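You operate a simulated robot arm through the tools that you are given. There is no shell and no other tool. Be economical: measure what you need, move in short steps, check, and stop when the job is done.

You are at the controls of a simulated two-armed robot. One attempt, no reset.

TASK
Put the chalk from the top of the front bench on the top of the small white table. Press the left minus button two times. Take the sponge from the top of the front bench and put it on the white paper on the top of the blue table. Take the brush from the top of the front bench and leave it on the upper right shelf of the back rack. Press the middle plus button three times. Open the right red drawer, take the weight and leave it inside, then shut the drawer. Switch the blue switch on. Put the cream bow from the top of the teal bench on the top of the small white table and the red bow on the top of the press cabinet. Put the 24 mm small ring from the top of the teal bench on the cream disc there and the 22 mm small ring on the shelf of the teal bench. Put the carton from the top of the teal bench on the high left shelf of the far side rack. Pull the bottom clear drawer open. The order is free. Set down upright: weight.

It is judged by the outcome, as a careful person would: the job done as asked, and still so three seconds after it is handed in. It fails if anything else is knocked over, pushed out of place, dropped, spilled or broken.

THE ROBOT
Two 7-joint arms with two-finger grippers on one trunk, on a base that drives. Base frame: it is fixed to the floor where the robot stands at the start and does not move with it; the origin is under the middle of the robot, x ahead of it, y to its left, z up. Lengths are in cm, angles in degrees, forces in N, time in s.
The left shoulder is at the start at [9.9, 21.6, 109.1], the right one opposite. With the tool pointing down near the work surface each hand reaches from about 34 to 84 cm from the robot's upright axis, wherever it stands, measured 20 degrees to its own side. Places, roughly: blue switch [60, 130, 90]; bottom clear drawer [80, 100, 80]; bow [-25, 275, 75]; brush (15x4x4 cm) [50, -50, 80]; carton [25, 300, 75]; chalk (3x3x9 cm) [50, -10, 90]; disc (12x12x1 cm) [-50, 300, 80]; drawer [-200, -270, 70]; high left shelf of the far side rack [370, 300, 150]; left minus button [60, -30, 100]; middle plus button [60, -70, 100]; paper (15x11x2 cm) [-130, 10, 80]; right red drawer [-200, -260, 70]; shelf of the teal bench [10, 290, 20]; small ring [-25, 275, 75]; sponge (8x5x4 cm) [50, -40, 80]; top of the press cabinet (27x20 cm) [320, 94, 82]; top of the small white table [30, -100, 80]; upper right shelf of the back rack [530, -20, 130]; weight (9x6x7 cm) [170, 60, 90]. Payload 3.18 kg a hand.
The TCP of each hand is the grasp point between the finger pads, 3 cm short of the fingertips. In the tool frame z runs along the fingers and y along their closing line. Largest opening 14.4 cm; the body of the gripper starts 10.3 cm behind the TCP.
Orientation is that of the tool frame in the base frame, as a unit quaternion [w, x, y, z]. With the fingers straight down and closing along the base's y, the tool's x points along the base's -x, its y along +y and its z along -z.

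THE INTERFACE
- The arms move only by the tool jog_arm. It takes "left_plan", "right_plan" or both (then of equal length, played together; a hand with none holds still); each is a list that holds one entry, the list of rows, each a list of 6 numbers: the shift along the tool's x, y, z in cm, then the turn, a rotation vector about the tool's x, y, z in degrees. In form: [[[dx, dy, dz, ax, ay, az], ...]]. A call has 1 to 12 rows; each row shifts and turns the commanded pose from where the row before left it, along the tool's axes as they then stand. "left_grip" and "right_grip" are, for a hand that has rows, the gripper command, from -1 (fully open) to 1 (shut), values between in proportion, set as the call begins (left out, the last holds). Rows are played at 5 a second. More than 5 cm and 8.6 degrees between two rows, or a gripper value outside its range, and nothing of the call is played. A pose out of reach is approached as far as the arm can. The call stops where the force on the tool passes 40 N (or 10 N more than at its start, if that is more) or the arm is blocked; 0.2 s more then pass. Each finger halts on what it meets, pressing with about 37 N; the grip force reading is that of the motor and also rises with nothing between the fingers. The clock runs only during rows and for 0.2 s after the last one: add rows that do not move to give the fingers time. It gives the time, the measured TCP pose, the force on the tool (base axes), the opening and the grip force at its end, in the units of the frame above (readings bear some noise), with the torque about the TCP (base axes, N m) and any sound that the robot's microphone picked up, and new pictures: "views" is both (left out), scene, wrist or none (wrist: the cameras of the hands that moved).
- Cameras (640 x 400 px; columns grow to the right, rows downward): "scene" is now at [21.85, -1.95, 133.65]; the picture's right is [-0.11, -0.99, 0.00], its down [-0.07, 0.01, -1.00] and it looks along [0.99, -0.11, -0.07] (base axes); focal length 214 px, centre (320, 200). "left" rides on the left gripper at [7.6, -1.6, -14.3] in its tool frame; the picture's right is [0.21, 0.98, 0.00], its down [-0.84, 0.18, -0.51] and it looks along [-0.50, 0.11, 0.86] (tool axes); focal length 218 px, centre (320, 200). "right" rides on the right gripper at [7.6, 1.6, -14.3] in its tool frame; the picture's right is [-0.21, 0.98, 0.00], its down [-0.84, -0.18, -0.51] and it looks along [-0.50, -0.11, 0.86] (tool axes); focal length 218 px, centre (320, 200). There is no depth. A picture from a camera that has moved, and an enlarged one, comes with that camera's place and axes in the base frame and with its lens. The place of the scene camera against the robot may be out by one fixed shift of up to 1.8 cm in any direction.
- raise_lower(by): slides the trunk up (or, below 0, down) by that many cm; the arms and the scene camera ride with it, the base frame stays. It gives what a move gives, with no picture.
- roll_base(legs): drives the robot by 1 to 6 legs, each [ahead, left, turn to the left] in cm, cm and degrees, along the robot's own axes; the way and the turn of a leg run together, so that a leg with both is an arc; at most 150 cm and 180 degrees a leg. The arms and the cameras ride along, it lands a little off, and it stops where it bumps. It gives what a move gives, and a new picture of the scene camera.
- pan_tilt(pan, tilt): turns the head with the scene camera to pan (to the left, within 80 degrees either way) and tilt (down, from -29 to 69), counted from straight ahead of the robot. It gives what a move gives, and a new picture of the scene camera.
- close_up(camera, box): a new picture of the part [left, top, right, bottom] of that camera's present view, enlarged. The clock stands still meanwhile.
- close_job(): hands the job in; it is judged then, once.

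Work in short steps. Places have to be worked out from the pictures, the camera data and where the tool is seen: move nearer, look again, correct. Check each grasp and each placing, and mend what went wrong. You have 567 turns and 360 pictures in all, those below and enlarged ones among them. Open the grippers and draw the arms clear of the work before you hand the job in, unless the task says otherwise; then end with one line.

The tools are called as a command line: name --argument value ..., lists and objects as JSON in quotes. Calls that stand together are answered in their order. jog_arm: Moves the arms, as the interface text tells. Its arguments: {"type":"object","properties":{"left_plan":{"type":"array","items":{"type":"array","items":{"type":"array","items":{"type":"number"}}}},"left_grip":{"type":"number"},"right_plan":{"type":"array","items":{"type":"array","items":{"type":"array","items":{"type":"number"}}}},"right_grip":{"type":"number"},"views":{"type":"string","enum":["both","scene","wrist","none"]}},"required":[]} The other tools are called the same way: raise_lower (by) slides the trunk up or down; roll_base (legs) drives the base; pan_tilt (pan, tilt) turns the head that bears the scene camera; close_up (camera, box) takes an enlarged picture of a part of a camera's view; close_job () hands the job in.

At the start:

```text
time: 0.0
left_position: [34.1, -2.35, 133.48]
left_tool_rot: [0.0, -0.001, 1.0, 0.0]
left_force: [-0.8, -0.2, 0.0]
left_torque: [0.0, 0.01, 0.02]
left_opening: 14.4
left_gripper_force: 0.1
right_position: [38.51, -42.11, 129.66]
right_tool_rot: [0.001, 0.001, 1.0, 0.001]
right_force: [-0.3, -0.2, 0.7]
right_torque: [0.02, -0.02, -0.04]
right_opening: 14.39
right_gripper_force: 0.0
trunk travel left (down, up): [-17.5, 19.4]
robot x, y, heading: [0.12, 0.34, -0.2]
head pan, tilt: [-6.5, 4.0]
```

scene: 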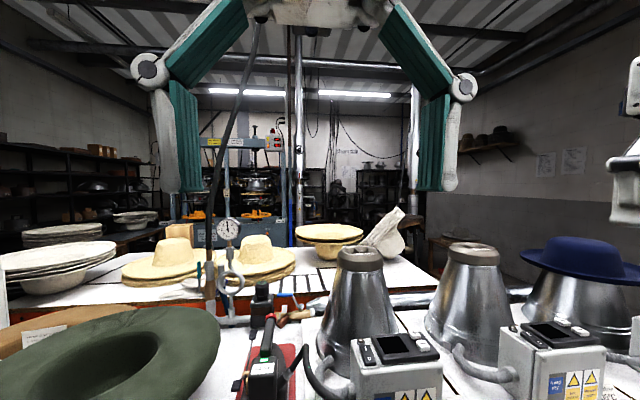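
right: 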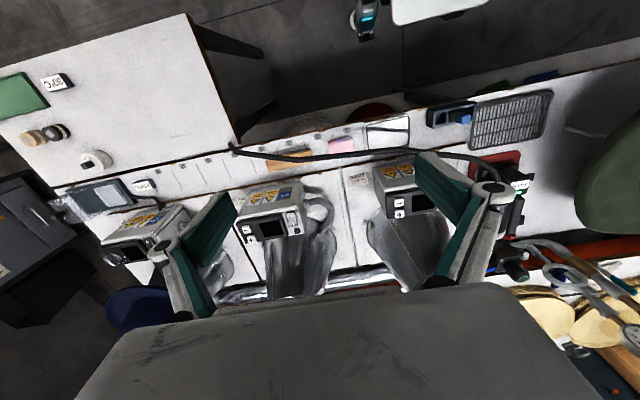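
left: 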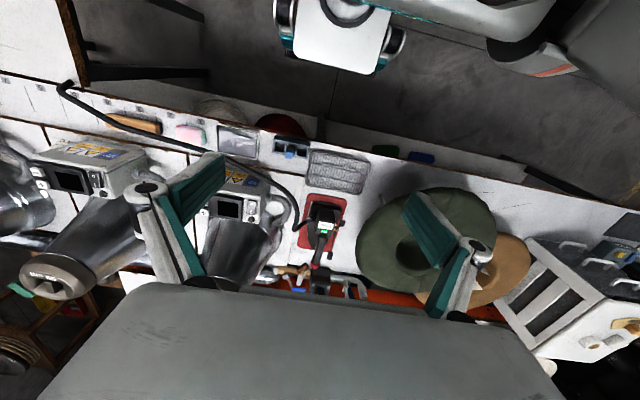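

The scene shows the front bench with steamers; I look down toward the near edge to find chalk, sponge and brush.

pan_tilt --pan -20 --tilt 45

pan_tilt --pan -60 --tilt 40

pan_tilt --pan 45 --tilt 30

```text
time: 1.1
left_position: [34.27, -2.49, 133.45]
left_tool_rot: [0.0, -0.001, 1.0, -0.001]
left_force: [-0.4, 0.1, -0.1]
left_torque: [-0.01, -0.02, -0.01]
left_opening: 14.41
left_gripper_force: 0.1
right_position: [38.45, -42.31, 129.71]
right_tool_rot: [0.001, 0.001, 1.0, 0.001]
right_force: [-0.4, -0.5, 0.7]
right_torque: [0.01, 0.01, -0.01]
right_opening: 14.42
right_gripper_force: 0.1
trunk travel left (down, up): [-17.5, 19.4]
robot x, y, heading: [-0.15, -0.02, -0.1]
head pan, tilt: [-20.0, 45.0]
camera scene: at [20.41, -3.7, 127.19], right [-0.34, -0.94, 0.0], down [-0.66, 0.24, -0.71], along [0.67, -0.24, -0.71], focal length 214 px, centre (320, 200)
```

scene: 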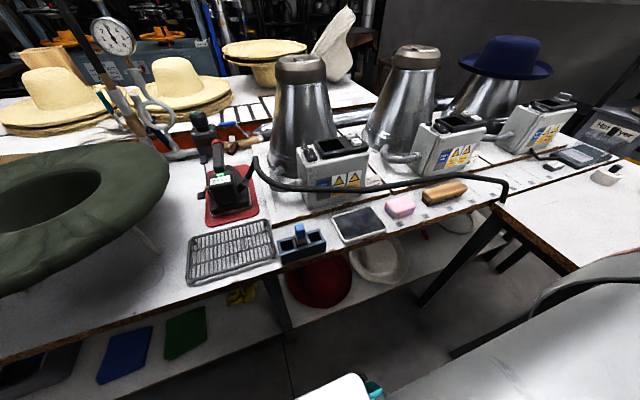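

```text
time: 2.1
left_position: [34.2, -2.49, 133.46]
left_tool_rot: [0.0, -0.002, 1.0, -0.001]
left_force: [-0.3, -0.2, -1.0]
left_torque: [0.02, -0.01, -0.02]
left_opening: 14.41
left_gripper_force: 0.0
right_position: [38.48, -42.22, 129.67]
right_tool_rot: [0.002, 0.001, 1.0, 0.0]
right_force: [0.2, 0.4, 0.5]
right_torque: [0.01, 0.0, -0.02]
right_opening: 14.41
right_gripper_force: 0.0
trunk travel left (down, up): [-17.5, 19.4]
robot x, y, heading: [0.24, -0.07, -0.1]
head pan, tilt: [-60.0, 40.0]
camera scene: at [17.02, -8.28, 127.91], right [-0.87, -0.5, 0.0], down [-0.32, 0.56, -0.77], along [0.38, -0.66, -0.64], focal length 214 px, centre (320, 200)
```

scene: 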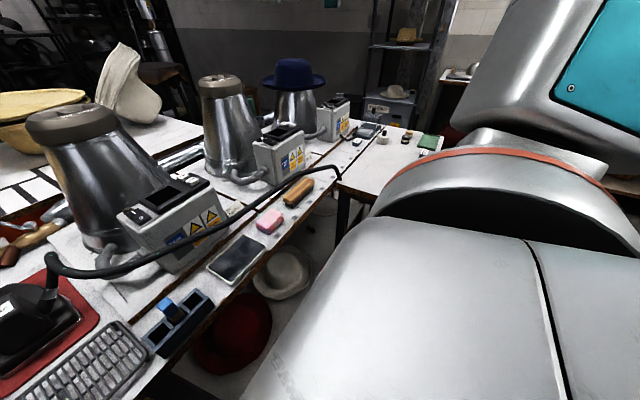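

```text
time: 4.0
left_position: [34.18, -2.4, 133.45]
left_tool_rot: [0.001, 0.0, 1.0, -0.001]
left_force: [-0.9, 0.5, -0.3]
left_torque: [0.0, 0.01, -0.01]
left_opening: 14.42
left_gripper_force: 0.0
right_position: [38.5, -42.22, 129.7]
right_tool_rot: [0.0, 0.001, 1.0, 0.0]
right_force: [-0.5, 0.7, 0.8]
right_torque: [-0.01, 0.02, 0.01]
right_opening: 14.42
right_gripper_force: 0.0
trunk travel left (down, up): [-17.5, 19.4]
robot x, y, heading: [0.06, -0.01, 0.1]
head pan, tilt: [45.0, 30.0]
camera scene: at [19.16, 5.47, 129.44], right [0.71, -0.71, 0.0], down [-0.35, -0.35, -0.87], along [0.61, 0.61, -0.5], focal length 214 px, centre (320, 200)
```

scene: 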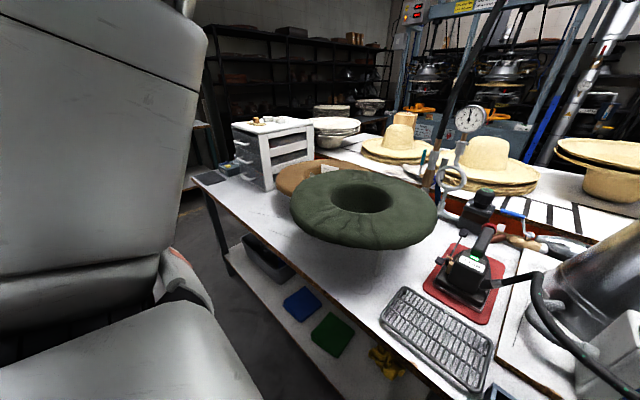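

The chalk is blue, standing in a dark holder; sponge and brush lie on the near edge. I'll look again at the panels with enlargements.

pan_tilt --pan -25 --tilt 45

close_up --camera "scene" --box '[220, 90, 380, 190]'

close_up --camera "scene" --box '[230, 190, 390, 290]'

close_up --camera "scene" --box '[340, 90, 500, 190]'

```text
time: 5.4
left_position: [34.07, -2.44, 133.38]
left_tool_rot: [0.0, -0.001, 1.0, 0.0]
left_force: [0.3, 0.4, -0.1]
left_torque: [-0.02, 0.02, 0.01]
left_opening: 14.41
left_gripper_force: 0.0
right_position: [38.54, -42.22, 129.77]
right_tool_rot: [0.0, 0.001, 1.0, 0.001]
right_force: [-0.5, 0.3, 0.3]
right_torque: [0.03, -0.01, 0.02]
right_opening: 14.42
right_gripper_force: 0.1
trunk travel left (down, up): [-17.5, 19.4]
robot x, y, heading: [-0.23, 0.08, 0.3]
head pan, tilt: [-25.0, 45.0]
camera scene: at [20.14, -4.35, 127.19], right [-0.42, -0.91, 0.0], down [-0.64, 0.3, -0.71], along [0.64, -0.3, -0.71], focal length 214 px, centre (320, 200)
```

scene: 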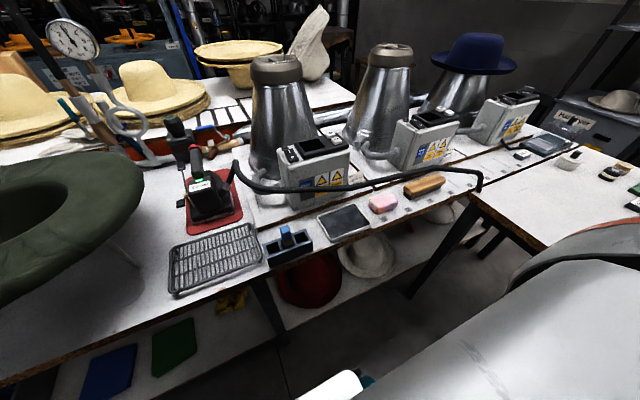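

```text
4.00 times, centred on (300, 140) of scene
camera zoom: at [20.14, -4.35, 127.19], right [-0.42, -0.91, 0.0], down [-0.64, 0.3, -0.71], along [0.64, -0.3, -0.71], focal length 858 px, centre (400, 440)
```

zoom: 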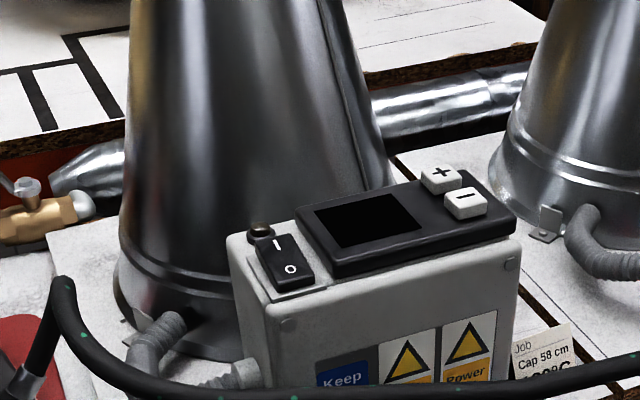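

```text
4.00 times, centred on (310, 240) of scene
camera zoom: at [20.14, -4.35, 127.19], right [-0.42, -0.91, 0.0], down [-0.64, 0.3, -0.71], along [0.64, -0.3, -0.71], focal length 858 px, centre (360, 40)
```

zoom: 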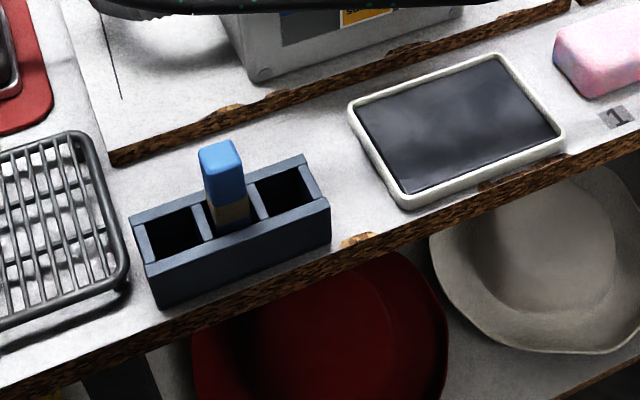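

```text
4.00 times, centred on (420, 140) of scene
camera zoom: at [20.14, -4.35, 127.19], right [-0.42, -0.91, 0.0], down [-0.64, 0.3, -0.71], along [0.64, -0.3, -0.71], focal length 858 px, centre (-80, 440)
```

zoom: 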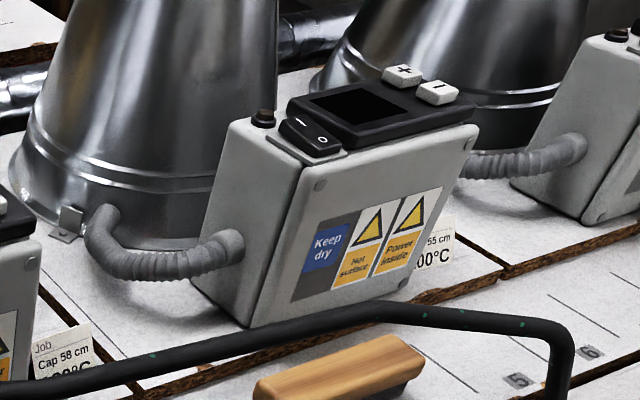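

Chalk stands near [48,-9], top about z≈89, and the holder runs along y. I move the left hand aside and bring the right hand above the chalk for a wrist look.

jog_arm --left_plan '[[[0, 3.5, 0, 0, 0, 0], [0, 3.5, 0, 0, 0, 0], [0, 3.5, 0, 0, 0, 0], [0, 3.5, 0, 0, 0, 0], [0, 3.5, 0, 0, 0, 0], [0, 3.5, 0, 0, 0, 0], [0, 3.5, 0, 0, 0, 0], [0, 3.5, 0, 0, 0, 0], [0, 0, 0, 0, 0, 0], [0, 0, 0, 0, 0, 0]]]' --right_plan '[[[-0.9, 3.2, 2.2, 0, 0, 0], [-0.9, 3.2, 2.2, 0, 0, 0], [-0.9, 3.2, 2.2, 0, 0, 0], [-0.9, 3.2, 2.2, 0, 0, 0], [-0.9, 3.2, 2.2, 0, 0, 0], [-0.9, 3.2, 2.2, 0, 0, 0], [-0.9, 3.2, 2.2, 0, 0, 0], [-0.9, 3.2, 2.2, 0, 0, 0], [-0.9, 3.2, 2.2, 0, 0, 0], [-0.9, 3.2, 2.2, 0, 0, 0]]]' --right_grip 0.15 --views "both"

```text
time: 7.6
left_position: [32.11, 22.61, 127.89]
left_tool_rot: [0.001, -0.002, 1.0, -0.001]
left_force: [-0.7, -0.4, -0.5]
left_torque: [0.0, -0.01, 0.0]
left_opening: 14.39
left_gripper_force: 0.0
left hand out of reach, approached as far as the arm can: row 4, 5, 6, 7, 8
right_position: [46.76, -31.91, 119.49]
right_tool_rot: [0.0, 0.001, 1.0, 0.001]
right_force: [0.6, 0.3, 0.4]
right_torque: [0.0, 0.02, -0.01]
right_opening: 6.1
right_gripper_force: 0.0
right hand out of reach, approached as far as the arm can: row 4, 5, 6, 7, 8, 9, 10
trunk travel left (down, up): [-17.5, 19.4]
robot x, y, heading: [0.12, -0.05, -0.1]
head pan, tilt: [-25.0, 45.0]
camera scene: at [20.11, -4.31, 127.2], right [-0.42, -0.91, 0.0], down [-0.64, 0.3, -0.71], along [0.64, -0.3, -0.71], focal length 214 px, centre (320, 200)
camera right: at [39.12, -30.13, 133.86], right [0.21, 0.98, 0.0], down [0.84, -0.18, 0.51], along [0.5, -0.11, -0.86], focal length 218 px, centre (320, 200)
camera left: at [24.56, 20.91, 142.25], right [-0.21, 0.98, 0.0], down [0.84, 0.18, 0.51], along [0.5, 0.1, -0.86], focal length 218 px, centre (320, 200)
```

scene: 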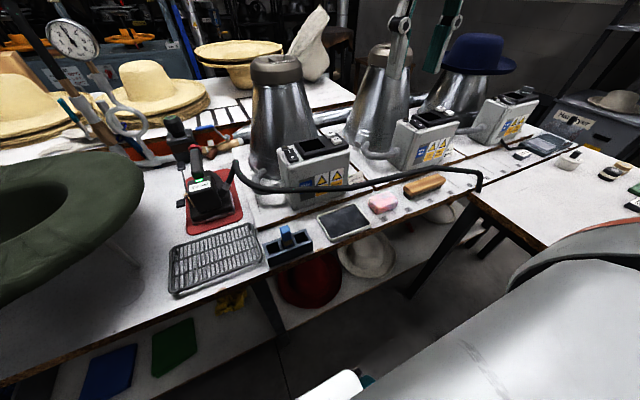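
right: 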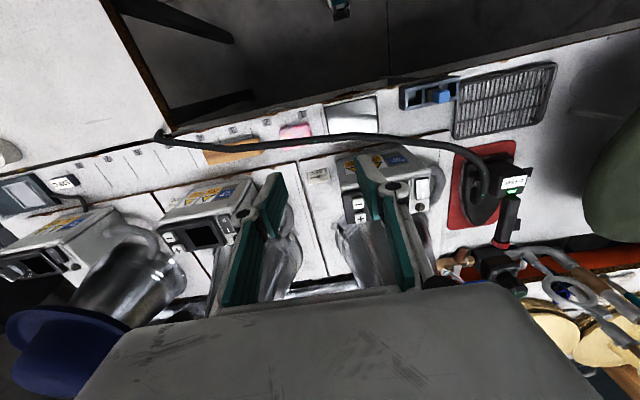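
left: 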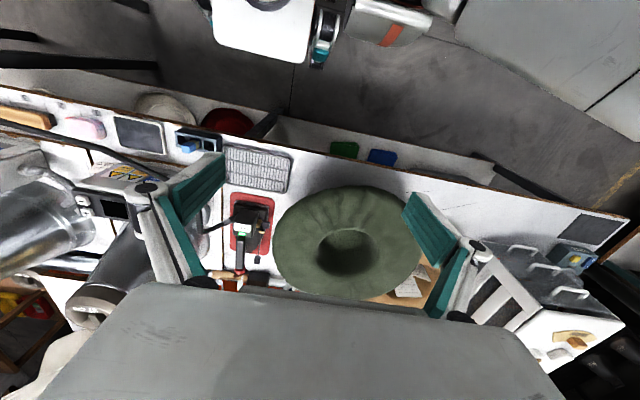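

The right hand cannot reach that far inward from here, so I shift the base left to place the chalk on the right hand's favoured side, then look again.

roll_base --legs '[[-4, 14, 0]]'

jog_arm --right_plan '[[[0, 1, 2, 0, 0, 0], [0, 1, 2, 0, 0, 0], [0, 1, 2, 0, 0, 0], [0, 1, 2, 0, 0, 0], [0, 1, 2, 0, 0, 0]]]' --views "wrist"

```text
time: 9.5
left_position: [28.12, 36.88, 127.96]
left_tool_rot: [0.0, -0.002, 1.0, -0.001]
left_force: [-0.6, 1.1, -0.1]
left_torque: [-0.03, -0.01, -0.01]
left_opening: 14.39
left_gripper_force: 0.1
right_position: [42.7, -17.51, 119.6]
right_tool_rot: [0.0, 0.001, 1.0, 0.001]
right_force: [-0.6, -0.1, 0.5]
right_torque: [-0.03, -0.01, 0.03]
right_opening: 6.14
right_gripper_force: 0.2
trunk travel left (down, up): [-17.5, 19.4]
robot x, y, heading: [-4.11, 14.57, 0.0]
head pan, tilt: [-25.0, 45.0]
camera scene: at [16.12, 10.09, 127.18], right [-0.42, -0.91, 0.0], down [-0.64, 0.3, -0.71], along [0.64, -0.3, -0.71], focal length 214 px, centre (320, 200)
```

scene: 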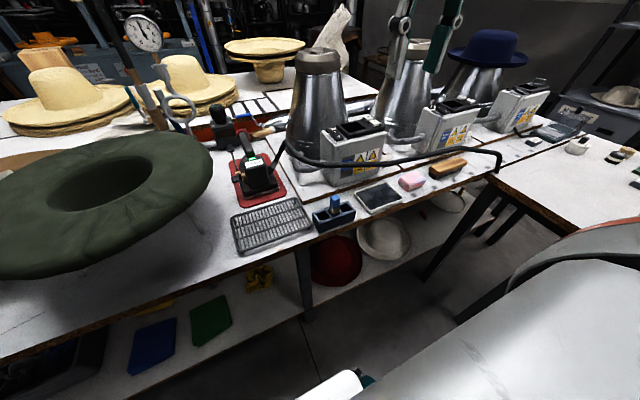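

```text
time: 10.7
left_position: [28.13, 36.77, 128.03]
left_tool_rot: [0.001, -0.002, 1.0, -0.002]
left_force: [-1.0, -0.5, 0.1]
left_torque: [-0.02, 0.0, -0.02]
left_opening: 14.4
left_gripper_force: 0.0
right_position: [44.05, -20.48, 114.93]
right_tool_rot: [-0.001, -0.001, 1.0, 0.002]
right_force: [0.9, 0.6, -0.9]
right_torque: [0.01, -0.01, 0.01]
right_opening: 6.12
right_gripper_force: 0.1
right hand out of reach, approached as far as the arm can: row 1, 2, 3, 4, 5
trunk travel left (down, up): [-17.5, 19.4]
robot x, y, heading: [-3.94, 14.46, 0.0]
head pan, tilt: [-25.0, 45.0]
camera right: at [36.53, -18.72, 129.22], right [0.21, 0.98, 0.0], down [0.84, -0.18, 0.51], along [0.49, -0.1, -0.86], focal length 218 px, centre (320, 200)
```

right: 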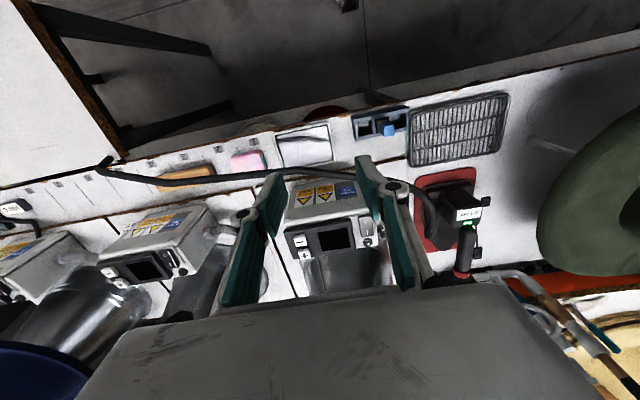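

The arm is limited at this height; I back off a little from the cable and bench edge, and lower the hand to regain reach.

roll_base --legs '[[-7, 8, 0]]'

jog_arm --right_plan '[[[0, 0, 3, 0, 0, 0], [0, 0, 3, 0, 0, 0], [0, 0, 3, 0, 0, 0], [0, 0, 3, 0, 0, 0]]]' --views "wrist"

```text
time: 12.1
left_position: [21.24, 45.01, 128.06]
left_tool_rot: [0.0, -0.001, 1.0, -0.002]
left_force: [-0.5, 1.0, 0.6]
left_torque: [-0.01, 0.0, -0.01]
left_opening: 14.39
left_gripper_force: 0.1
right_position: [37.2, -12.31, 114.86]
right_tool_rot: [-0.001, -0.002, 1.0, 0.002]
right_force: [-0.8, 0.7, 0.5]
right_torque: [0.02, -0.05, -0.01]
right_opening: 6.12
right_gripper_force: 0.1
trunk travel left (down, up): [-17.5, 19.4]
robot x, y, heading: [-11.15, 22.57, 0.0]
head pan, tilt: [-25.0, 45.0]
camera scene: at [9.18, 18.13, 127.18], right [-0.42, -0.91, 0.0], down [-0.64, 0.3, -0.71], along [0.64, -0.3, -0.71], focal length 214 px, centre (320, 200)
```

scene: 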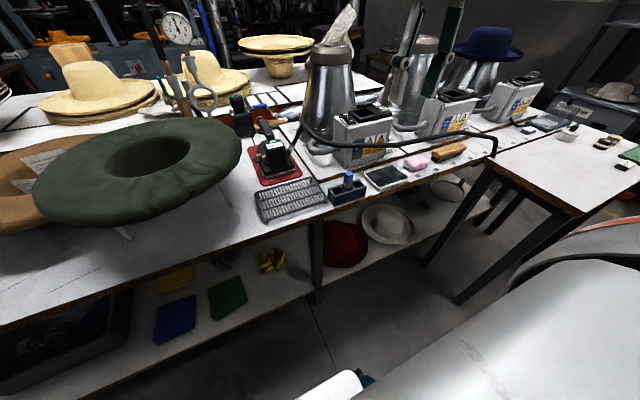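

```text
time: 13.1
left_position: [21.27, 44.79, 128.09]
left_tool_rot: [0.0, -0.002, 1.0, -0.002]
left_force: [0.1, -0.5, -0.3]
left_torque: [0.03, 0.01, 0.01]
left_opening: 14.4
left_gripper_force: 0.1
right_position: [38.11, -17.51, 105.97]
right_tool_rot: [-0.002, -0.004, 1.0, 0.003]
right_force: [-0.1, -0.2, -0.1]
right_torque: [0.05, -0.03, 0.02]
right_opening: 6.14
right_gripper_force: 0.0
right hand out of reach, approached as far as the arm can: row 1, 2, 3, 4
trunk travel left (down, up): [-17.5, 19.4]
robot x, y, heading: [-10.95, 22.48, 0.0]
head pan, tilt: [-25.0, 45.0]
camera right: at [30.57, -15.96, 120.26], right [0.2, 0.98, 0.01], down [0.85, -0.18, 0.5], along [0.49, -0.1, -0.86], focal length 218 px, centre (320, 200)
```

right: 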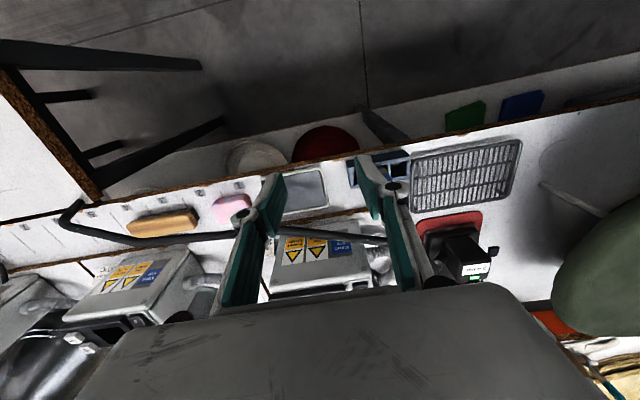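

Something is at its limit; I back up to open space and test how the right hand moves outward and inward.

roll_base --legs '[[-15, 0, 0]]'

jog_arm --right_plan '[[[-2.5, 0, 0, 0, 0, 0], [-2.5, 0, 0, 0, 0, 0], [-2.5, 0, 0, 0, 0, 0], [-2.5, 0, 0, 0, 0, 0]]]' --views "none"

jog_arm --right_plan '[[[0, 2.5, 0, 0, 0, 0], [0, 2.5, 0, 0, 0, 0], [0, 2.5, 0, 0, 0, 0], [0, 2.5, 0, 0, 0, 0], [0, 2.5, 0, 0, 0, 0], [0, 2.5, 0, 0, 0, 0]]]' --views "none"

```text
time: 14.4
left_position: [6.27, 44.86, 128.12]
left_tool_rot: [0.0, -0.001, 1.0, -0.002]
left_force: [-1.1, -0.5, -0.7]
left_torque: [0.01, -0.06, -0.01]
left_opening: 14.35
left_gripper_force: 0.0
right_position: [22.84, -17.52, 105.88]
right_tool_rot: [-0.002, -0.002, 1.0, 0.004]
right_force: [-0.3, -0.6, 0.1]
right_torque: [-0.06, -0.02, 0.02]
right_opening: 6.13
right_gripper_force: 0.0
trunk travel left (down, up): [-17.5, 19.4]
robot x, y, heading: [-25.58, 22.48, -0.1]
head pan, tilt: [-25.0, 45.0]
camera scene: at [-5.9, 18.04, 127.18], right [-0.42, -0.91, 0.0], down [-0.64, 0.3, -0.71], along [0.64, -0.3, -0.71], focal length 214 px, centre (320, 200)
```

scene: 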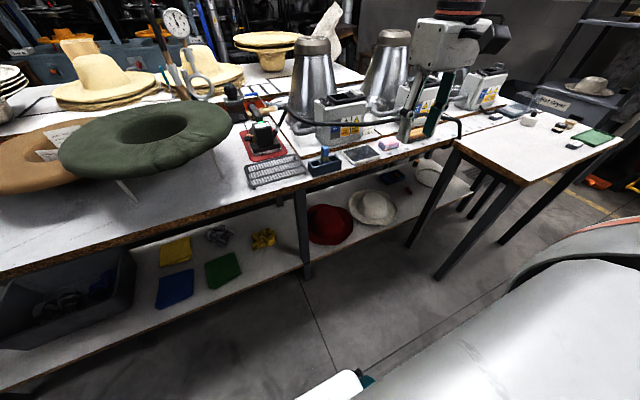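

```text
time: 15.4
left_position: [6.45, 44.79, 127.93]
left_tool_rot: [0.0, -0.001, 1.0, -0.002]
left_force: [0.2, 0.6, -0.1]
left_torque: [0.0, 0.04, 0.03]
left_opening: 14.4
left_gripper_force: 0.0
right_position: [33.25, -17.5, 105.89]
right_tool_rot: [-0.003, -0.001, 1.0, 0.004]
right_force: [0.1, 0.0, -0.6]
right_torque: [0.03, -0.01, -0.02]
right_opening: 6.1
right_gripper_force: 0.0
trunk travel left (down, up): [-17.5, 19.4]
robot x, y, heading: [-25.8, 22.59, -0.0]
head pan, tilt: [-25.0, 45.0]
```

```text
time: 16.9
left_position: [6.3, 44.8, 128.18]
left_tool_rot: [0.0, -0.002, 1.0, -0.002]
left_force: [-0.5, -0.8, -0.2]
left_torque: [-0.01, -0.01, -0.02]
left_opening: 14.4
left_gripper_force: 0.0
right_position: [33.08, -14.94, 105.99]
right_tool_rot: [-0.003, -0.002, 1.0, 0.004]
right_force: [-0.5, 0.2, -0.3]
right_torque: [0.03, 0.0, -0.05]
right_opening: 6.16
right_gripper_force: 0.0
right hand out of reach, approached as far as the arm can: row 2, 3, 4, 5, 6
trunk travel left (down, up): [-17.5, 19.4]
robot x, y, heading: [-25.57, 22.75, -0.2]
head pan, tilt: [-25.0, 45.0]
```

Try yawing the tool (counter-clockwise from above) to see whether that frees the inward motion.

jog_arm --right_plan '[[[0, 0, 0, 0, 0, -8], [0, 0, 0, 0, 0, -8], [0, 0, 0, 0, 0, -8], [-1, 2.3, 0, 0, 0, 0], [-1, 2.3, 0, 0, 0, 0], [-1, 2.3, 0, 0, 0, 0], [-1, 2.3, 0, 0, 0, 0]]]' --views "none"

```text
time: 18.4
left_position: [6.15, 44.83, 128.08]
left_tool_rot: [-0.001, -0.001, 1.0, -0.002]
left_force: [-0.2, 0.3, -0.2]
left_torque: [0.0, 0.0, 0.02]
left_opening: 14.41
left_gripper_force: 0.0
right_position: [33.16, -4.7, 106.04]
right_tool_rot: [-0.003, -0.211, 0.978, 0.004]
right_force: [-0.4, 0.8, -0.2]
right_torque: [0.01, -0.02, 0.02]
right_opening: 6.12
right_gripper_force: 0.0
trunk travel left (down, up): [-17.5, 19.4]
robot x, y, heading: [-25.96, 22.62, 0.1]
head pan, tilt: [-25.0, 45.0]
```

Yaw frees the reach. I'll restore yaw with the hand further outward, then drive so the hand sits near the chalk.

jog_arm --right_plan '[[[1, -2.3, 0, 0, 0, 0], [1, -2.3, 0, 0, 0, 0], [1, -2.3, 0, 0, 0, 0], [1, -2.3, 0, 0, 0, 0], [1, -2.3, 0, 0, 0, 0], [0, 0, 0, 0, 0, 8], [0, 0, 0, 0, 0, 8], [0, 0, 0, 0, 0, 8]]]' --views "none"

roll_base --legs '[[0, 9, 0], [11, 0, 0]]'

close_up --camera "right" --box '[160, 50, 560, 300]'

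```text
time: 20.2
left_position: [6.2, 44.79, 128.1]
left_tool_rot: [0.0, 0.0, 1.0, -0.002]
left_force: [0.5, -0.3, -0.3]
left_torque: [0.02, 0.03, 0.03]
left_opening: 14.39
left_gripper_force: 0.1
right_position: [33.16, -17.2, 106.16]
right_tool_rot: [-0.002, -0.001, 1.0, 0.004]
right_force: [0.6, -0.4, 0.3]
right_torque: [-0.04, 0.03, -0.01]
right_opening: 6.11
right_gripper_force: 0.0
trunk travel left (down, up): [-17.5, 19.4]
robot x, y, heading: [-26.12, 22.28, -0.1]
head pan, tilt: [-25.0, 45.0]
```

```text
time: 22.5
left_position: [17.1, 53.79, 128.05]
left_tool_rot: [0.0, 0.0, 1.0, -0.002]
left_force: [0.9, -0.3, 0.3]
left_torque: [0.0, -0.01, 0.01]
left_opening: 14.4
left_gripper_force: 0.0
right_position: [44.08, -8.41, 106.12]
right_tool_rot: [-0.003, -0.001, 1.0, 0.003]
right_force: [0.8, -0.5, 0.5]
right_torque: [0.0, -0.01, 0.02]
right_opening: 6.12
right_gripper_force: 0.0
trunk travel left (down, up): [-17.5, 19.4]
robot x, y, heading: [-15.21, 31.25, -0.2]
head pan, tilt: [-25.0, 45.0]
camera scene: at [5.0, 27.04, 127.2], right [-0.42, -0.91, 0.0], down [-0.64, 0.3, -0.71], along [0.64, -0.3, -0.71], focal length 214 px, centre (320, 200)
```

scene: 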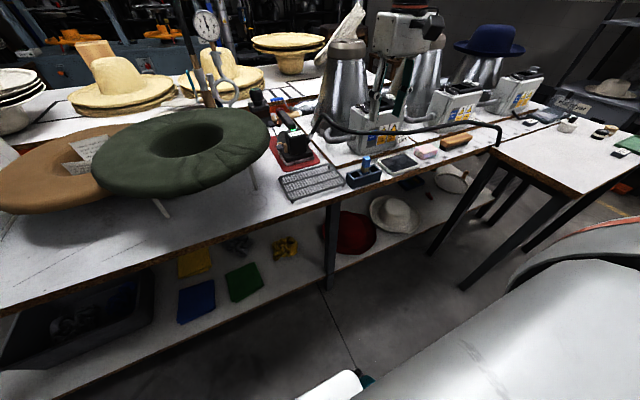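

```text
1.60 times, centred on (360, 175) of right
camera zoom: at [36.42, -6.78, 120.46], right [0.2, 0.98, 0.01], down [0.85, -0.18, 0.5], along [0.49, -0.1, -0.86], focal length 349 px, centre (256, 240)
```

zoom: 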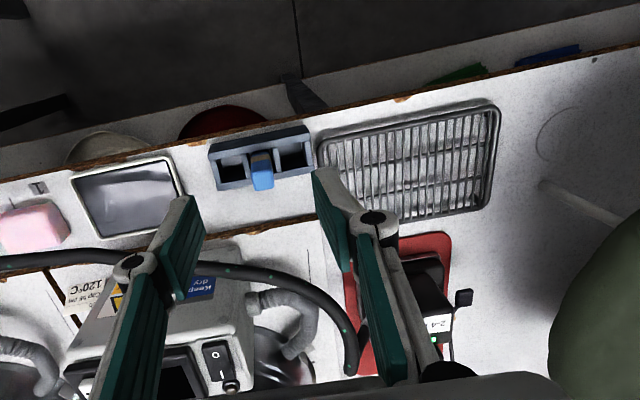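

Cable at about x≥54 near the chalk, so a straight descent is clear. I lower to just above the chalk and look.

jog_arm --right_plan '[[[-2, 0, 1, 0, 0, 0], [-2, 0, 2, 0, 0, 0], [0, 0, 3, 0, 0, 0], [0, 0, 3, 0, 0, 0]]]' --views "none"

close_up --camera "right" --box '[220, 100, 460, 250]'

close_up --camera "scene" --box '[280, 90, 440, 190]'

```text
time: 23.5
left_position: [17.06, 53.75, 127.98]
left_tool_rot: [0.0, 0.0, 1.0, -0.003]
left_force: [0.7, 0.1, -0.3]
left_torque: [-0.04, 0.01, 0.01]
left_opening: 14.39
left_gripper_force: 0.1
right_position: [48.15, -8.49, 97.23]
right_tool_rot: [-0.005, -0.004, 1.0, 0.005]
right_force: [-0.1, 0.1, -0.1]
right_torque: [0.0, 0.04, -0.03]
right_opening: 6.12
right_gripper_force: 0.1
trunk travel left (down, up): [-17.5, 19.4]
robot x, y, heading: [-15.3, 31.34, -0.1]
head pan, tilt: [-25.0, 45.0]
```

```text
2.67 times, centred on (340, 175) of right
camera zoom: at [40.62, -6.92, 111.46], right [0.2, 0.98, 0.01], down [0.85, -0.18, 0.5], along [0.49, -0.09, -0.87], focal length 582 px, centre (267, 267)
```

zoom: 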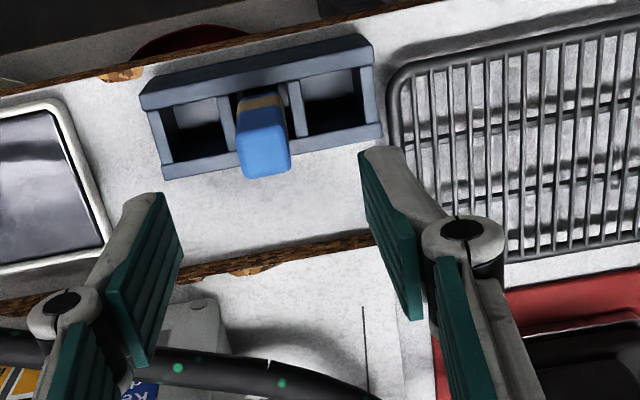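

```text
4.00 times, centred on (360, 140) of scene
camera zoom: at [5.07, 27.0, 127.15], right [-0.42, -0.91, 0.0], down [-0.64, 0.3, -0.71], along [0.64, -0.3, -0.71], focal length 858 px, centre (160, 440)
```

zoom: 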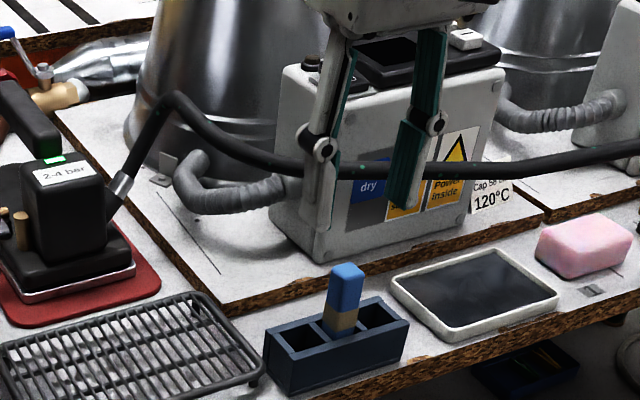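

Chalk top ≈[48.0,-8.2]; I shift 0.3 and descend 8 cm, then check.

jog_arm --right_plan '[[[0, 0.3, 2, 0, 0, 0], [0, 0, 2, 0, 0, 0], [0, 0, 2, 0, 0, 0], [0, 0, 2, 0, 0, 0]]]' --views "none"

close_up --camera "right" --box '[220, 100, 460, 250]'

close_up --camera "scene" --box '[310, 110, 430, 190]'

```text
time: 24.5
left_position: [17.05, 53.8, 127.99]
left_tool_rot: [0.0, 0.0, 1.0, -0.001]
left_force: [0.0, -0.4, -0.6]
left_torque: [0.02, -0.01, -0.01]
left_opening: 14.39
left_gripper_force: 0.0
right_position: [49.35, -10.83, 90.15]
right_tool_rot: [-0.004, -0.003, 1.0, 0.005]
right_force: [0.3, 0.4, 1.2]
right_torque: [0.05, 0.02, 0.01]
right_opening: 6.17
right_gripper_force: 0.0
right hand out of reach, approached as far as the arm can: row 1, 2, 3, 4
trunk travel left (down, up): [-17.5, 19.4]
robot x, y, heading: [-14.96, 31.18, -0.2]
head pan, tilt: [-25.0, 45.0]
```

```text
2.67 times, centred on (340, 175) of right
camera zoom: at [41.8, -9.35, 104.57], right [0.2, 0.98, 0.01], down [0.85, -0.18, 0.5], along [0.49, -0.09, -0.87], focal length 582 px, centre (267, 267)
```

zoom: 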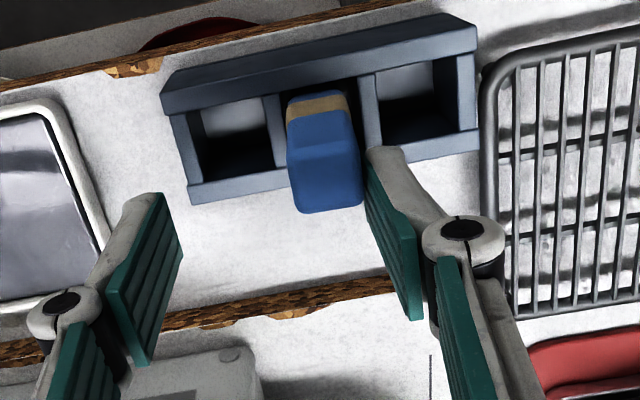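

```text
5.00 times, centred on (370, 150) of scene
camera zoom: at [5.02, 27.01, 127.17], right [-0.42, -0.91, 0.0], down [-0.64, 0.3, -0.71], along [0.64, -0.3, -0.71], focal length 1072 px, centre (70, 450)
```

zoom: 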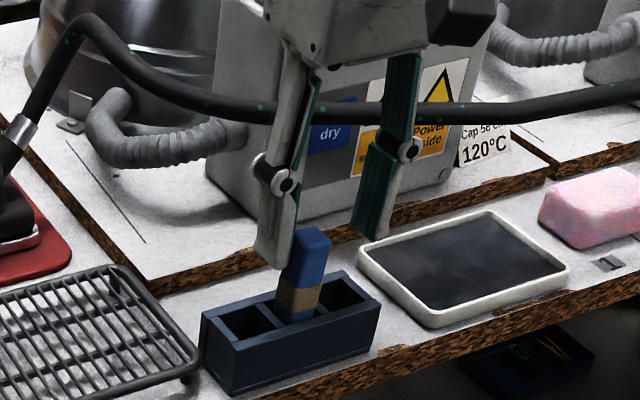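

The hand drifted outward at the reach limit; I raise it, drive the base further left, and redo.

jog_arm --right_plan '[[[0, 0, -3, 0, 0, 0], [0, 0, -3, 0, 0, 0]]]' --views "none"

roll_base --legs '[[0, 8, 0]]'

```text
time: 25.1
left_position: [16.93, 53.84, 128.22]
left_tool_rot: [0.001, 0.0, 1.0, -0.001]
left_force: [-0.2, -0.6, 0.1]
left_torque: [-0.04, 0.02, -0.01]
left_opening: 14.41
left_gripper_force: 0.1
right_position: [49.35, -10.72, 96.38]
right_tool_rot: [-0.002, -0.002, 1.0, 0.003]
right_force: [0.0, -0.2, 0.3]
right_torque: [-0.03, -0.01, 0.0]
right_opening: 6.1
right_gripper_force: 0.0
trunk travel left (down, up): [-17.5, 19.4]
robot x, y, heading: [-15.13, 31.54, -0.2]
head pan, tilt: [-25.0, 45.0]
```

```text
time: 26.5
left_position: [17.01, 61.74, 128.01]
left_tool_rot: [0.0, -0.001, 1.0, -0.001]
left_force: [0.3, 0.3, 0.0]
left_torque: [-0.03, 0.01, -0.01]
left_opening: 14.38
left_gripper_force: 0.1
right_position: [49.39, -2.73, 96.42]
right_tool_rot: [-0.003, -0.002, 1.0, 0.003]
right_force: [-0.2, 1.1, 1.1]
right_torque: [-0.04, -0.02, 0.0]
right_opening: 6.12
right_gripper_force: 0.0
trunk travel left (down, up): [-17.5, 19.4]
robot x, y, heading: [-15.37, 39.25, 0.2]
head pan, tilt: [-25.0, 45.0]
camera scene: at [5.0, 35.05, 127.19], right [-0.42, -0.91, 0.0], down [-0.64, 0.3, -0.71], along [0.64, -0.3, -0.71], focal length 214 px, centre (320, 200)
```

scene: 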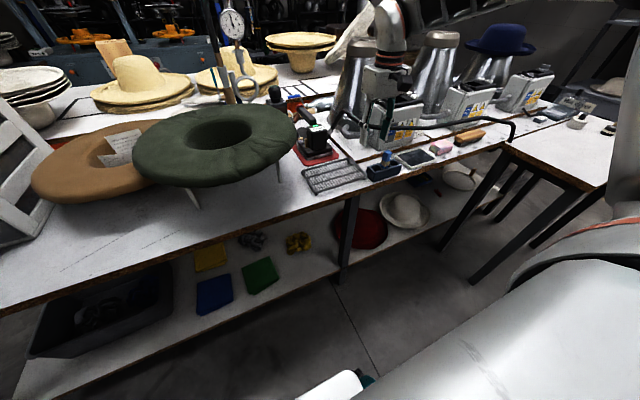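

jog_arm --right_plan '[[[0.7, -2.75, 0, 0, 0, 0], [0.7, -2.75, 0, 0, 0, 0], [0, 0, 0, 0, 0, 0]]]' --views "none"

close_up --camera "right" --box '[220, 100, 460, 250]'

```text
time: 27.3
left_position: [17.12, 61.88, 127.96]
left_tool_rot: [0.001, -0.001, 1.0, -0.001]
left_force: [-0.7, -0.6, 0.2]
left_torque: [0.02, 0.01, 0.0]
left_opening: 14.39
left_gripper_force: 0.0
right_position: [48.0, -8.4, 96.29]
right_tool_rot: [-0.003, -0.002, 1.0, 0.003]
right_force: [0.3, -0.3, 0.8]
right_torque: [0.0, -0.03, -0.01]
right_opening: 6.12
right_gripper_force: 0.2
trunk travel left (down, up): [-17.5, 19.4]
robot x, y, heading: [-15.29, 39.53, 0.3]
head pan, tilt: [-25.0, 45.0]
```

```text
2.67 times, centred on (340, 175) of right
camera zoom: at [40.34, -6.7, 110.57], right [0.2, 0.98, 0.01], down [0.85, -0.18, 0.5], along [0.49, -0.1, -0.86], focal length 582 px, centre (267, 267)
```

zoom: 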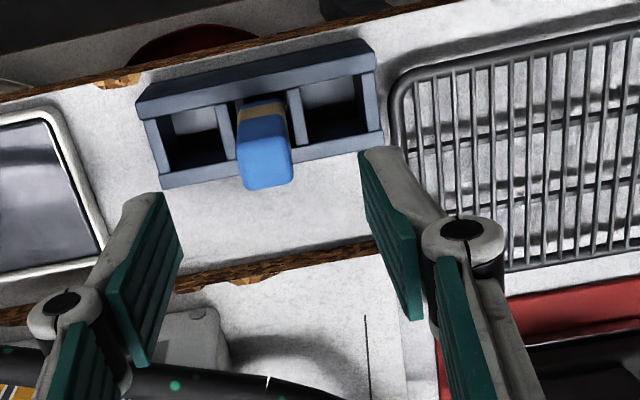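

jog_arm --right_plan '[[[0, 0.1, 2, 0, 0, 0], [0, 0, 2, 0, 0, 0], [0, 0, 2, 0, 0, 0], [0, 0, 1.6, 0, 0, 0]]]' --views "none"

close_up --camera "right" --box '[220, 100, 460, 250]'

```text
time: 28.3
left_position: [17.15, 61.75, 127.92]
left_tool_rot: [0.0, -0.002, 1.0, -0.002]
left_force: [-0.3, -0.1, 0.2]
left_torque: [0.0, 0.01, -0.01]
left_opening: 14.4
left_gripper_force: 0.1
right_position: [47.99, -8.16, 88.56]
right_tool_rot: [-0.003, -0.001, 1.0, 0.004]
right_force: [-0.6, 0.3, -0.5]
right_torque: [-0.04, 0.04, -0.01]
right_opening: 6.1
right_gripper_force: 0.0
trunk travel left (down, up): [-17.5, 19.4]
robot x, y, heading: [-15.11, 39.3, -0.1]
head pan, tilt: [-25.0, 45.0]
```

```text
2.67 times, centred on (340, 175) of right
camera zoom: at [40.36, -6.58, 102.89], right [0.2, 0.98, 0.01], down [0.85, -0.18, 0.5], along [0.49, -0.1, -0.87], focal length 582 px, centre (267, 267)
```

zoom: 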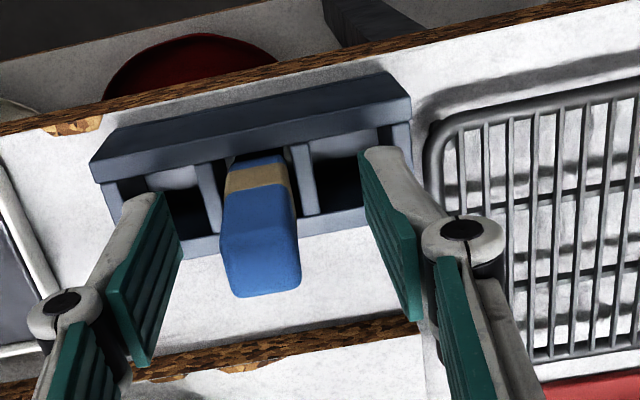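

Chalk is between the pads; close the gripper.

jog_arm --right_plan '[[[0, 0, 0, 0, 0, 0], [0, 0, 0, 0, 0, 0], [0, 0, 0, 0, 0, 0]]]' --right_grip 1 --views "none"

jog_arm --right_plan '[[[0, 0, -2, 0, 0, 0], [0, 0, -3, 0, 0, 0], [0, 0, -3, 0, 0, 0], [0, 0, -3, 0, 0, 0]]]' --views "none"

close_up --camera "right" --box '[220, 100, 460, 250]'

```text
time: 29.1
left_position: [17.18, 61.74, 128.07]
left_tool_rot: [0.0, -0.001, 1.0, -0.002]
left_force: [0.3, 0.0, 0.5]
left_torque: [-0.03, 0.04, 0.0]
left_opening: 14.39
left_gripper_force: 0.0
right_position: [47.92, -8.23, 88.53]
right_tool_rot: [-0.003, -0.002, 1.0, 0.003]
right_force: [-0.5, -0.7, 0.8]
right_torque: [-0.03, -0.01, -0.01]
right_opening: 1.92
right_gripper_force: 36.7
trunk travel left (down, up): [-17.5, 19.4]
robot x, y, heading: [-14.84, 39.17, -0.2]
head pan, tilt: [-25.0, 45.0]
```

```text
time: 30.1
left_position: [16.93, 61.81, 128.17]
left_tool_rot: [0.001, -0.001, 1.0, -0.002]
left_force: [0.4, -0.1, -0.4]
left_torque: [-0.04, 0.01, 0.0]
left_opening: 14.39
left_gripper_force: 0.1
right_position: [47.91, -8.28, 99.83]
right_tool_rot: [-0.003, -0.002, 1.0, 0.004]
right_force: [-0.2, -0.5, 0.0]
right_torque: [-0.03, 0.01, -0.01]
right_opening: 1.91
right_gripper_force: 37.0
trunk travel left (down, up): [-17.5, 19.4]
robot x, y, heading: [-15.19, 39.48, -0.2]
head pan, tilt: [-25.0, 45.0]
```

```text
2.67 times, centred on (340, 175) of right
camera zoom: at [40.39, -6.67, 114.11], right [0.2, 0.98, 0.01], down [0.85, -0.18, 0.5], along [0.49, -0.1, -0.86], focal length 582 px, centre (267, 267)
```

zoom: 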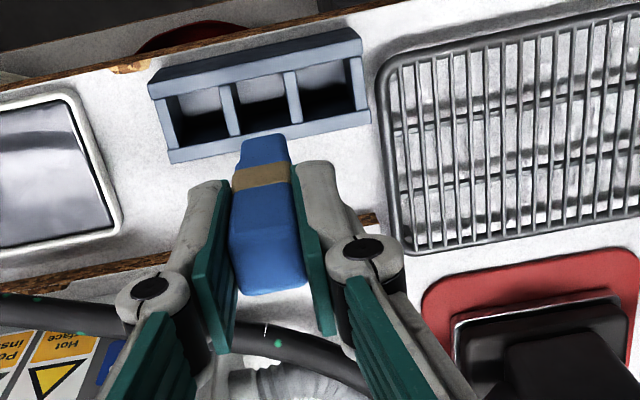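

Chalk is held. Back away from the bench, then drive right to bring the hand over the white table.

roll_base --legs '[[-22, 0, 0], [0, -68, 0]]'

close_up --camera "right" --box '[0, 0, 640, 400]'

```text
time: 37.8
left_position: [-5.19, -6.2, 128.15]
left_tool_rot: [0.0, -0.002, 1.0, -0.002]
left_force: [-0.5, -0.8, -0.2]
left_torque: [0.02, -0.02, 0.03]
left_opening: 14.42
left_gripper_force: 0.1
right_position: [25.76, -76.13, 99.66]
right_tool_rot: [-0.003, -0.004, 1.0, 0.003]
right_force: [0.3, 0.6, -0.5]
right_torque: [-0.03, 0.0, -0.02]
right_opening: 1.92
right_gripper_force: 37.0
trunk travel left (down, up): [-17.5, 19.4]
robot x, y, heading: [-37.89, -28.57, 0.3]
head pan, tilt: [-25.0, 45.0]
camera scene: at [-17.26, -32.91, 127.18], right [-0.42, -0.91, 0.0], down [-0.64, 0.3, -0.71], along [0.64, -0.3, -0.71], focal length 214 px, centre (320, 200)
```

scene: 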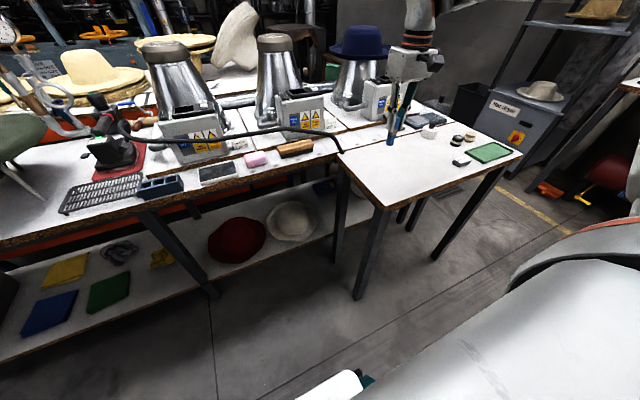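

```text
1.00 times, centred on (320, 200) of right (not enlarged: the box is as wide or as high as the picture)
camera zoom: at [18.3, -74.5, 114.02], right [0.2, 0.98, 0.01], down [0.85, -0.18, 0.5], along [0.49, -0.1, -0.86], focal length 218 px, centre (320, 200)
```

zoom: 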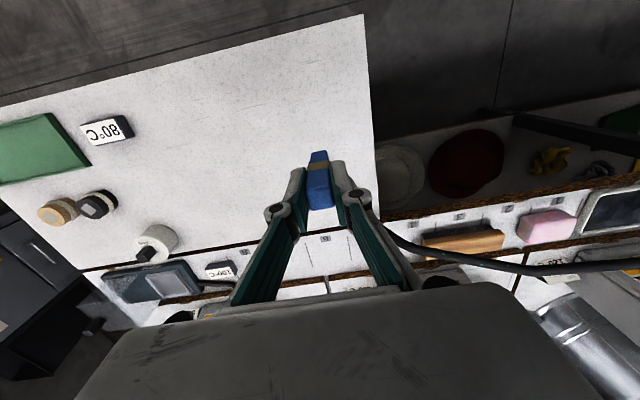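

The chalk is over the empty left part of the table. Lowering in stages until contact.

jog_arm --right_plan '[[[0, 0, 2.5, 0, 0, 0], [0, 0, 2.5, 0, 0, 0], [0, 0, 2.5, 0, 0, 0], [0, 0, 1, 0, 0, 0]]]' --views "none"

close_up --camera "right" --box '[220, 100, 460, 250]'

close_up --camera "scene" --box '[330, 80, 490, 180]'

```text
time: 38.8
left_position: [-5.13, -6.07, 128.03]
left_tool_rot: [0.0, -0.002, 1.0, -0.001]
left_force: [0.2, -0.7, -0.6]
left_torque: [0.02, -0.02, 0.0]
left_opening: 14.39
left_gripper_force: 0.1
right_position: [25.73, -75.97, 91.21]
right_tool_rot: [-0.003, -0.004, 1.0, 0.003]
right_force: [0.4, -0.1, -0.6]
right_torque: [0.01, -0.02, 0.02]
right_opening: 1.93
right_gripper_force: 37.1
trunk travel left (down, up): [-17.5, 19.4]
robot x, y, heading: [-37.32, -28.5, 0.0]
head pan, tilt: [-25.0, 45.0]
```

```text
2.67 times, centred on (340, 175) of right
camera zoom: at [18.18, -74.42, 105.59], right [0.2, 0.98, 0.01], down [0.85, -0.18, 0.5], along [0.49, -0.1, -0.87], focal length 582 px, centre (267, 267)
```

zoom: 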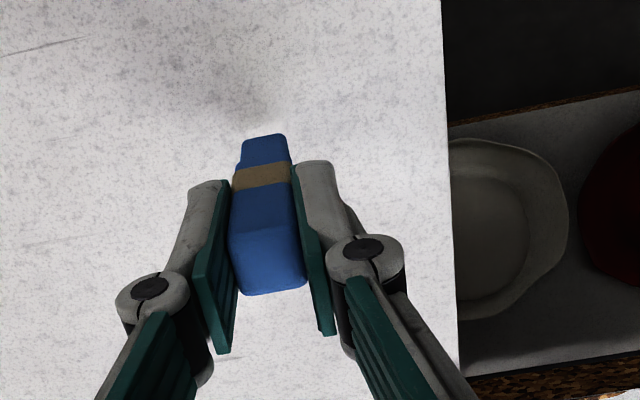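

```text
4.00 times, centred on (410, 130) of scene
camera zoom: at [-17.26, -32.9, 127.18], right [-0.42, -0.91, 0.0], down [-0.64, 0.3, -0.71], along [0.64, -0.3, -0.71], focal length 858 px, centre (-40, 480)
```

zoom: 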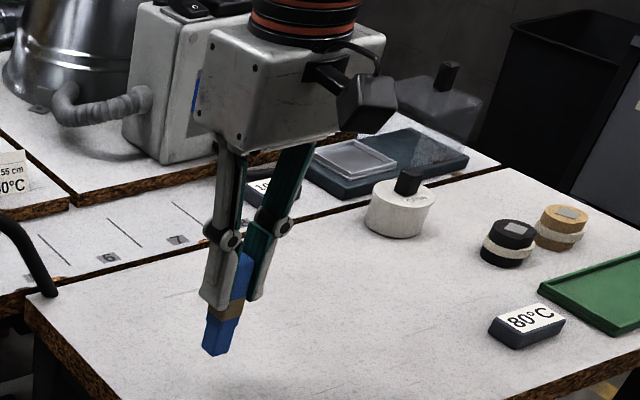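

jog_arm --right_plan '[[[0, 0, 1, 0, 0, 0], [0, 0, 1, 0, 0, 0]]]' --views "none"

jog_arm --right_plan '[[[0, 0, 0.4, 0, 0, 0], [0, 0, 0.4, 0, 0, 0]]]' --views "none"

jog_arm --right_plan '[[[0, 0, 0.4, 0, 0, 0]]]' --views "none"

close_up --camera "scene" --box '[330, 80, 490, 180]'

```text
time: 39.4
left_position: [-5.22, -6.05, 128.08]
left_tool_rot: [0.0, -0.002, 1.0, -0.002]
left_force: [-0.3, -0.1, -0.3]
left_torque: [0.03, 0.02, -0.02]
left_opening: 14.4
left_gripper_force: 0.0
right_position: [25.7, -76.02, 89.04]
right_tool_rot: [-0.003, -0.003, 1.0, 0.003]
right_force: [0.4, -0.2, -0.8]
right_torque: [0.03, -0.04, 0.04]
right_opening: 1.89
right_gripper_force: 36.4
trunk travel left (down, up): [-17.5, 19.4]
robot x, y, heading: [-37.63, -28.56, 0.2]
head pan, tilt: [-25.0, 45.0]
```

```text
time: 40.0
left_position: [-5.17, -6.2, 127.89]
left_tool_rot: [0.0, -0.002, 1.0, -0.002]
left_force: [-0.6, 0.1, -0.2]
left_torque: [-0.01, 0.03, -0.01]
left_opening: 14.41
left_gripper_force: 0.1
right_position: [25.72, -76.01, 88.39]
right_tool_rot: [-0.003, -0.004, 1.0, 0.003]
right_force: [0.4, 0.4, 0.1]
right_torque: [0.0, -0.01, -0.01]
right_opening: 1.91
right_gripper_force: 36.8
trunk travel left (down, up): [-17.5, 19.4]
robot x, y, heading: [-37.37, -28.84, 0.0]
head pan, tilt: [-25.0, 45.0]
```

```text
time: 40.4
left_position: [-5.24, -6.11, 128.05]
left_tool_rot: [0.001, -0.002, 1.0, -0.002]
left_force: [0.0, 0.1, -0.8]
left_torque: [-0.01, -0.03, 0.0]
left_opening: 14.41
left_gripper_force: 0.1
right_position: [25.79, -75.93, 88.05]
right_tool_rot: [-0.001, -0.003, 1.0, 0.003]
right_force: [-0.2, -1.6, 0.8]
right_torque: [-0.02, 0.01, -0.02]
right_opening: 1.92
right_gripper_force: 36.9
trunk travel left (down, up): [-17.5, 19.4]
robot x, y, heading: [-37.5, -28.58, 0.3]
head pan, tilt: [-25.0, 45.0]
```

```text
4.00 times, centred on (410, 130) of scene
camera zoom: at [-17.29, -32.89, 127.2], right [-0.42, -0.91, 0.0], down [-0.64, 0.3, -0.71], along [0.64, -0.3, -0.71], focal length 858 px, centre (-40, 480)
```

zoom: 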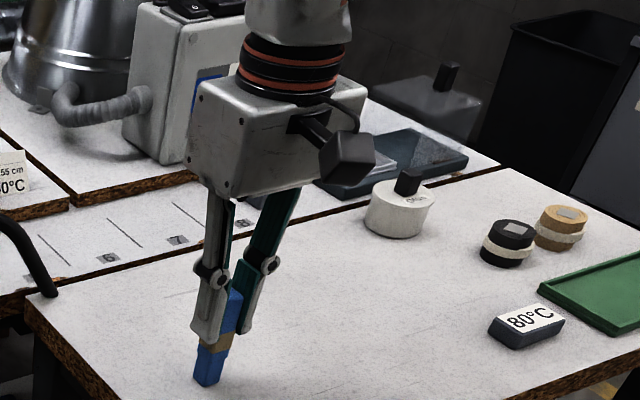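

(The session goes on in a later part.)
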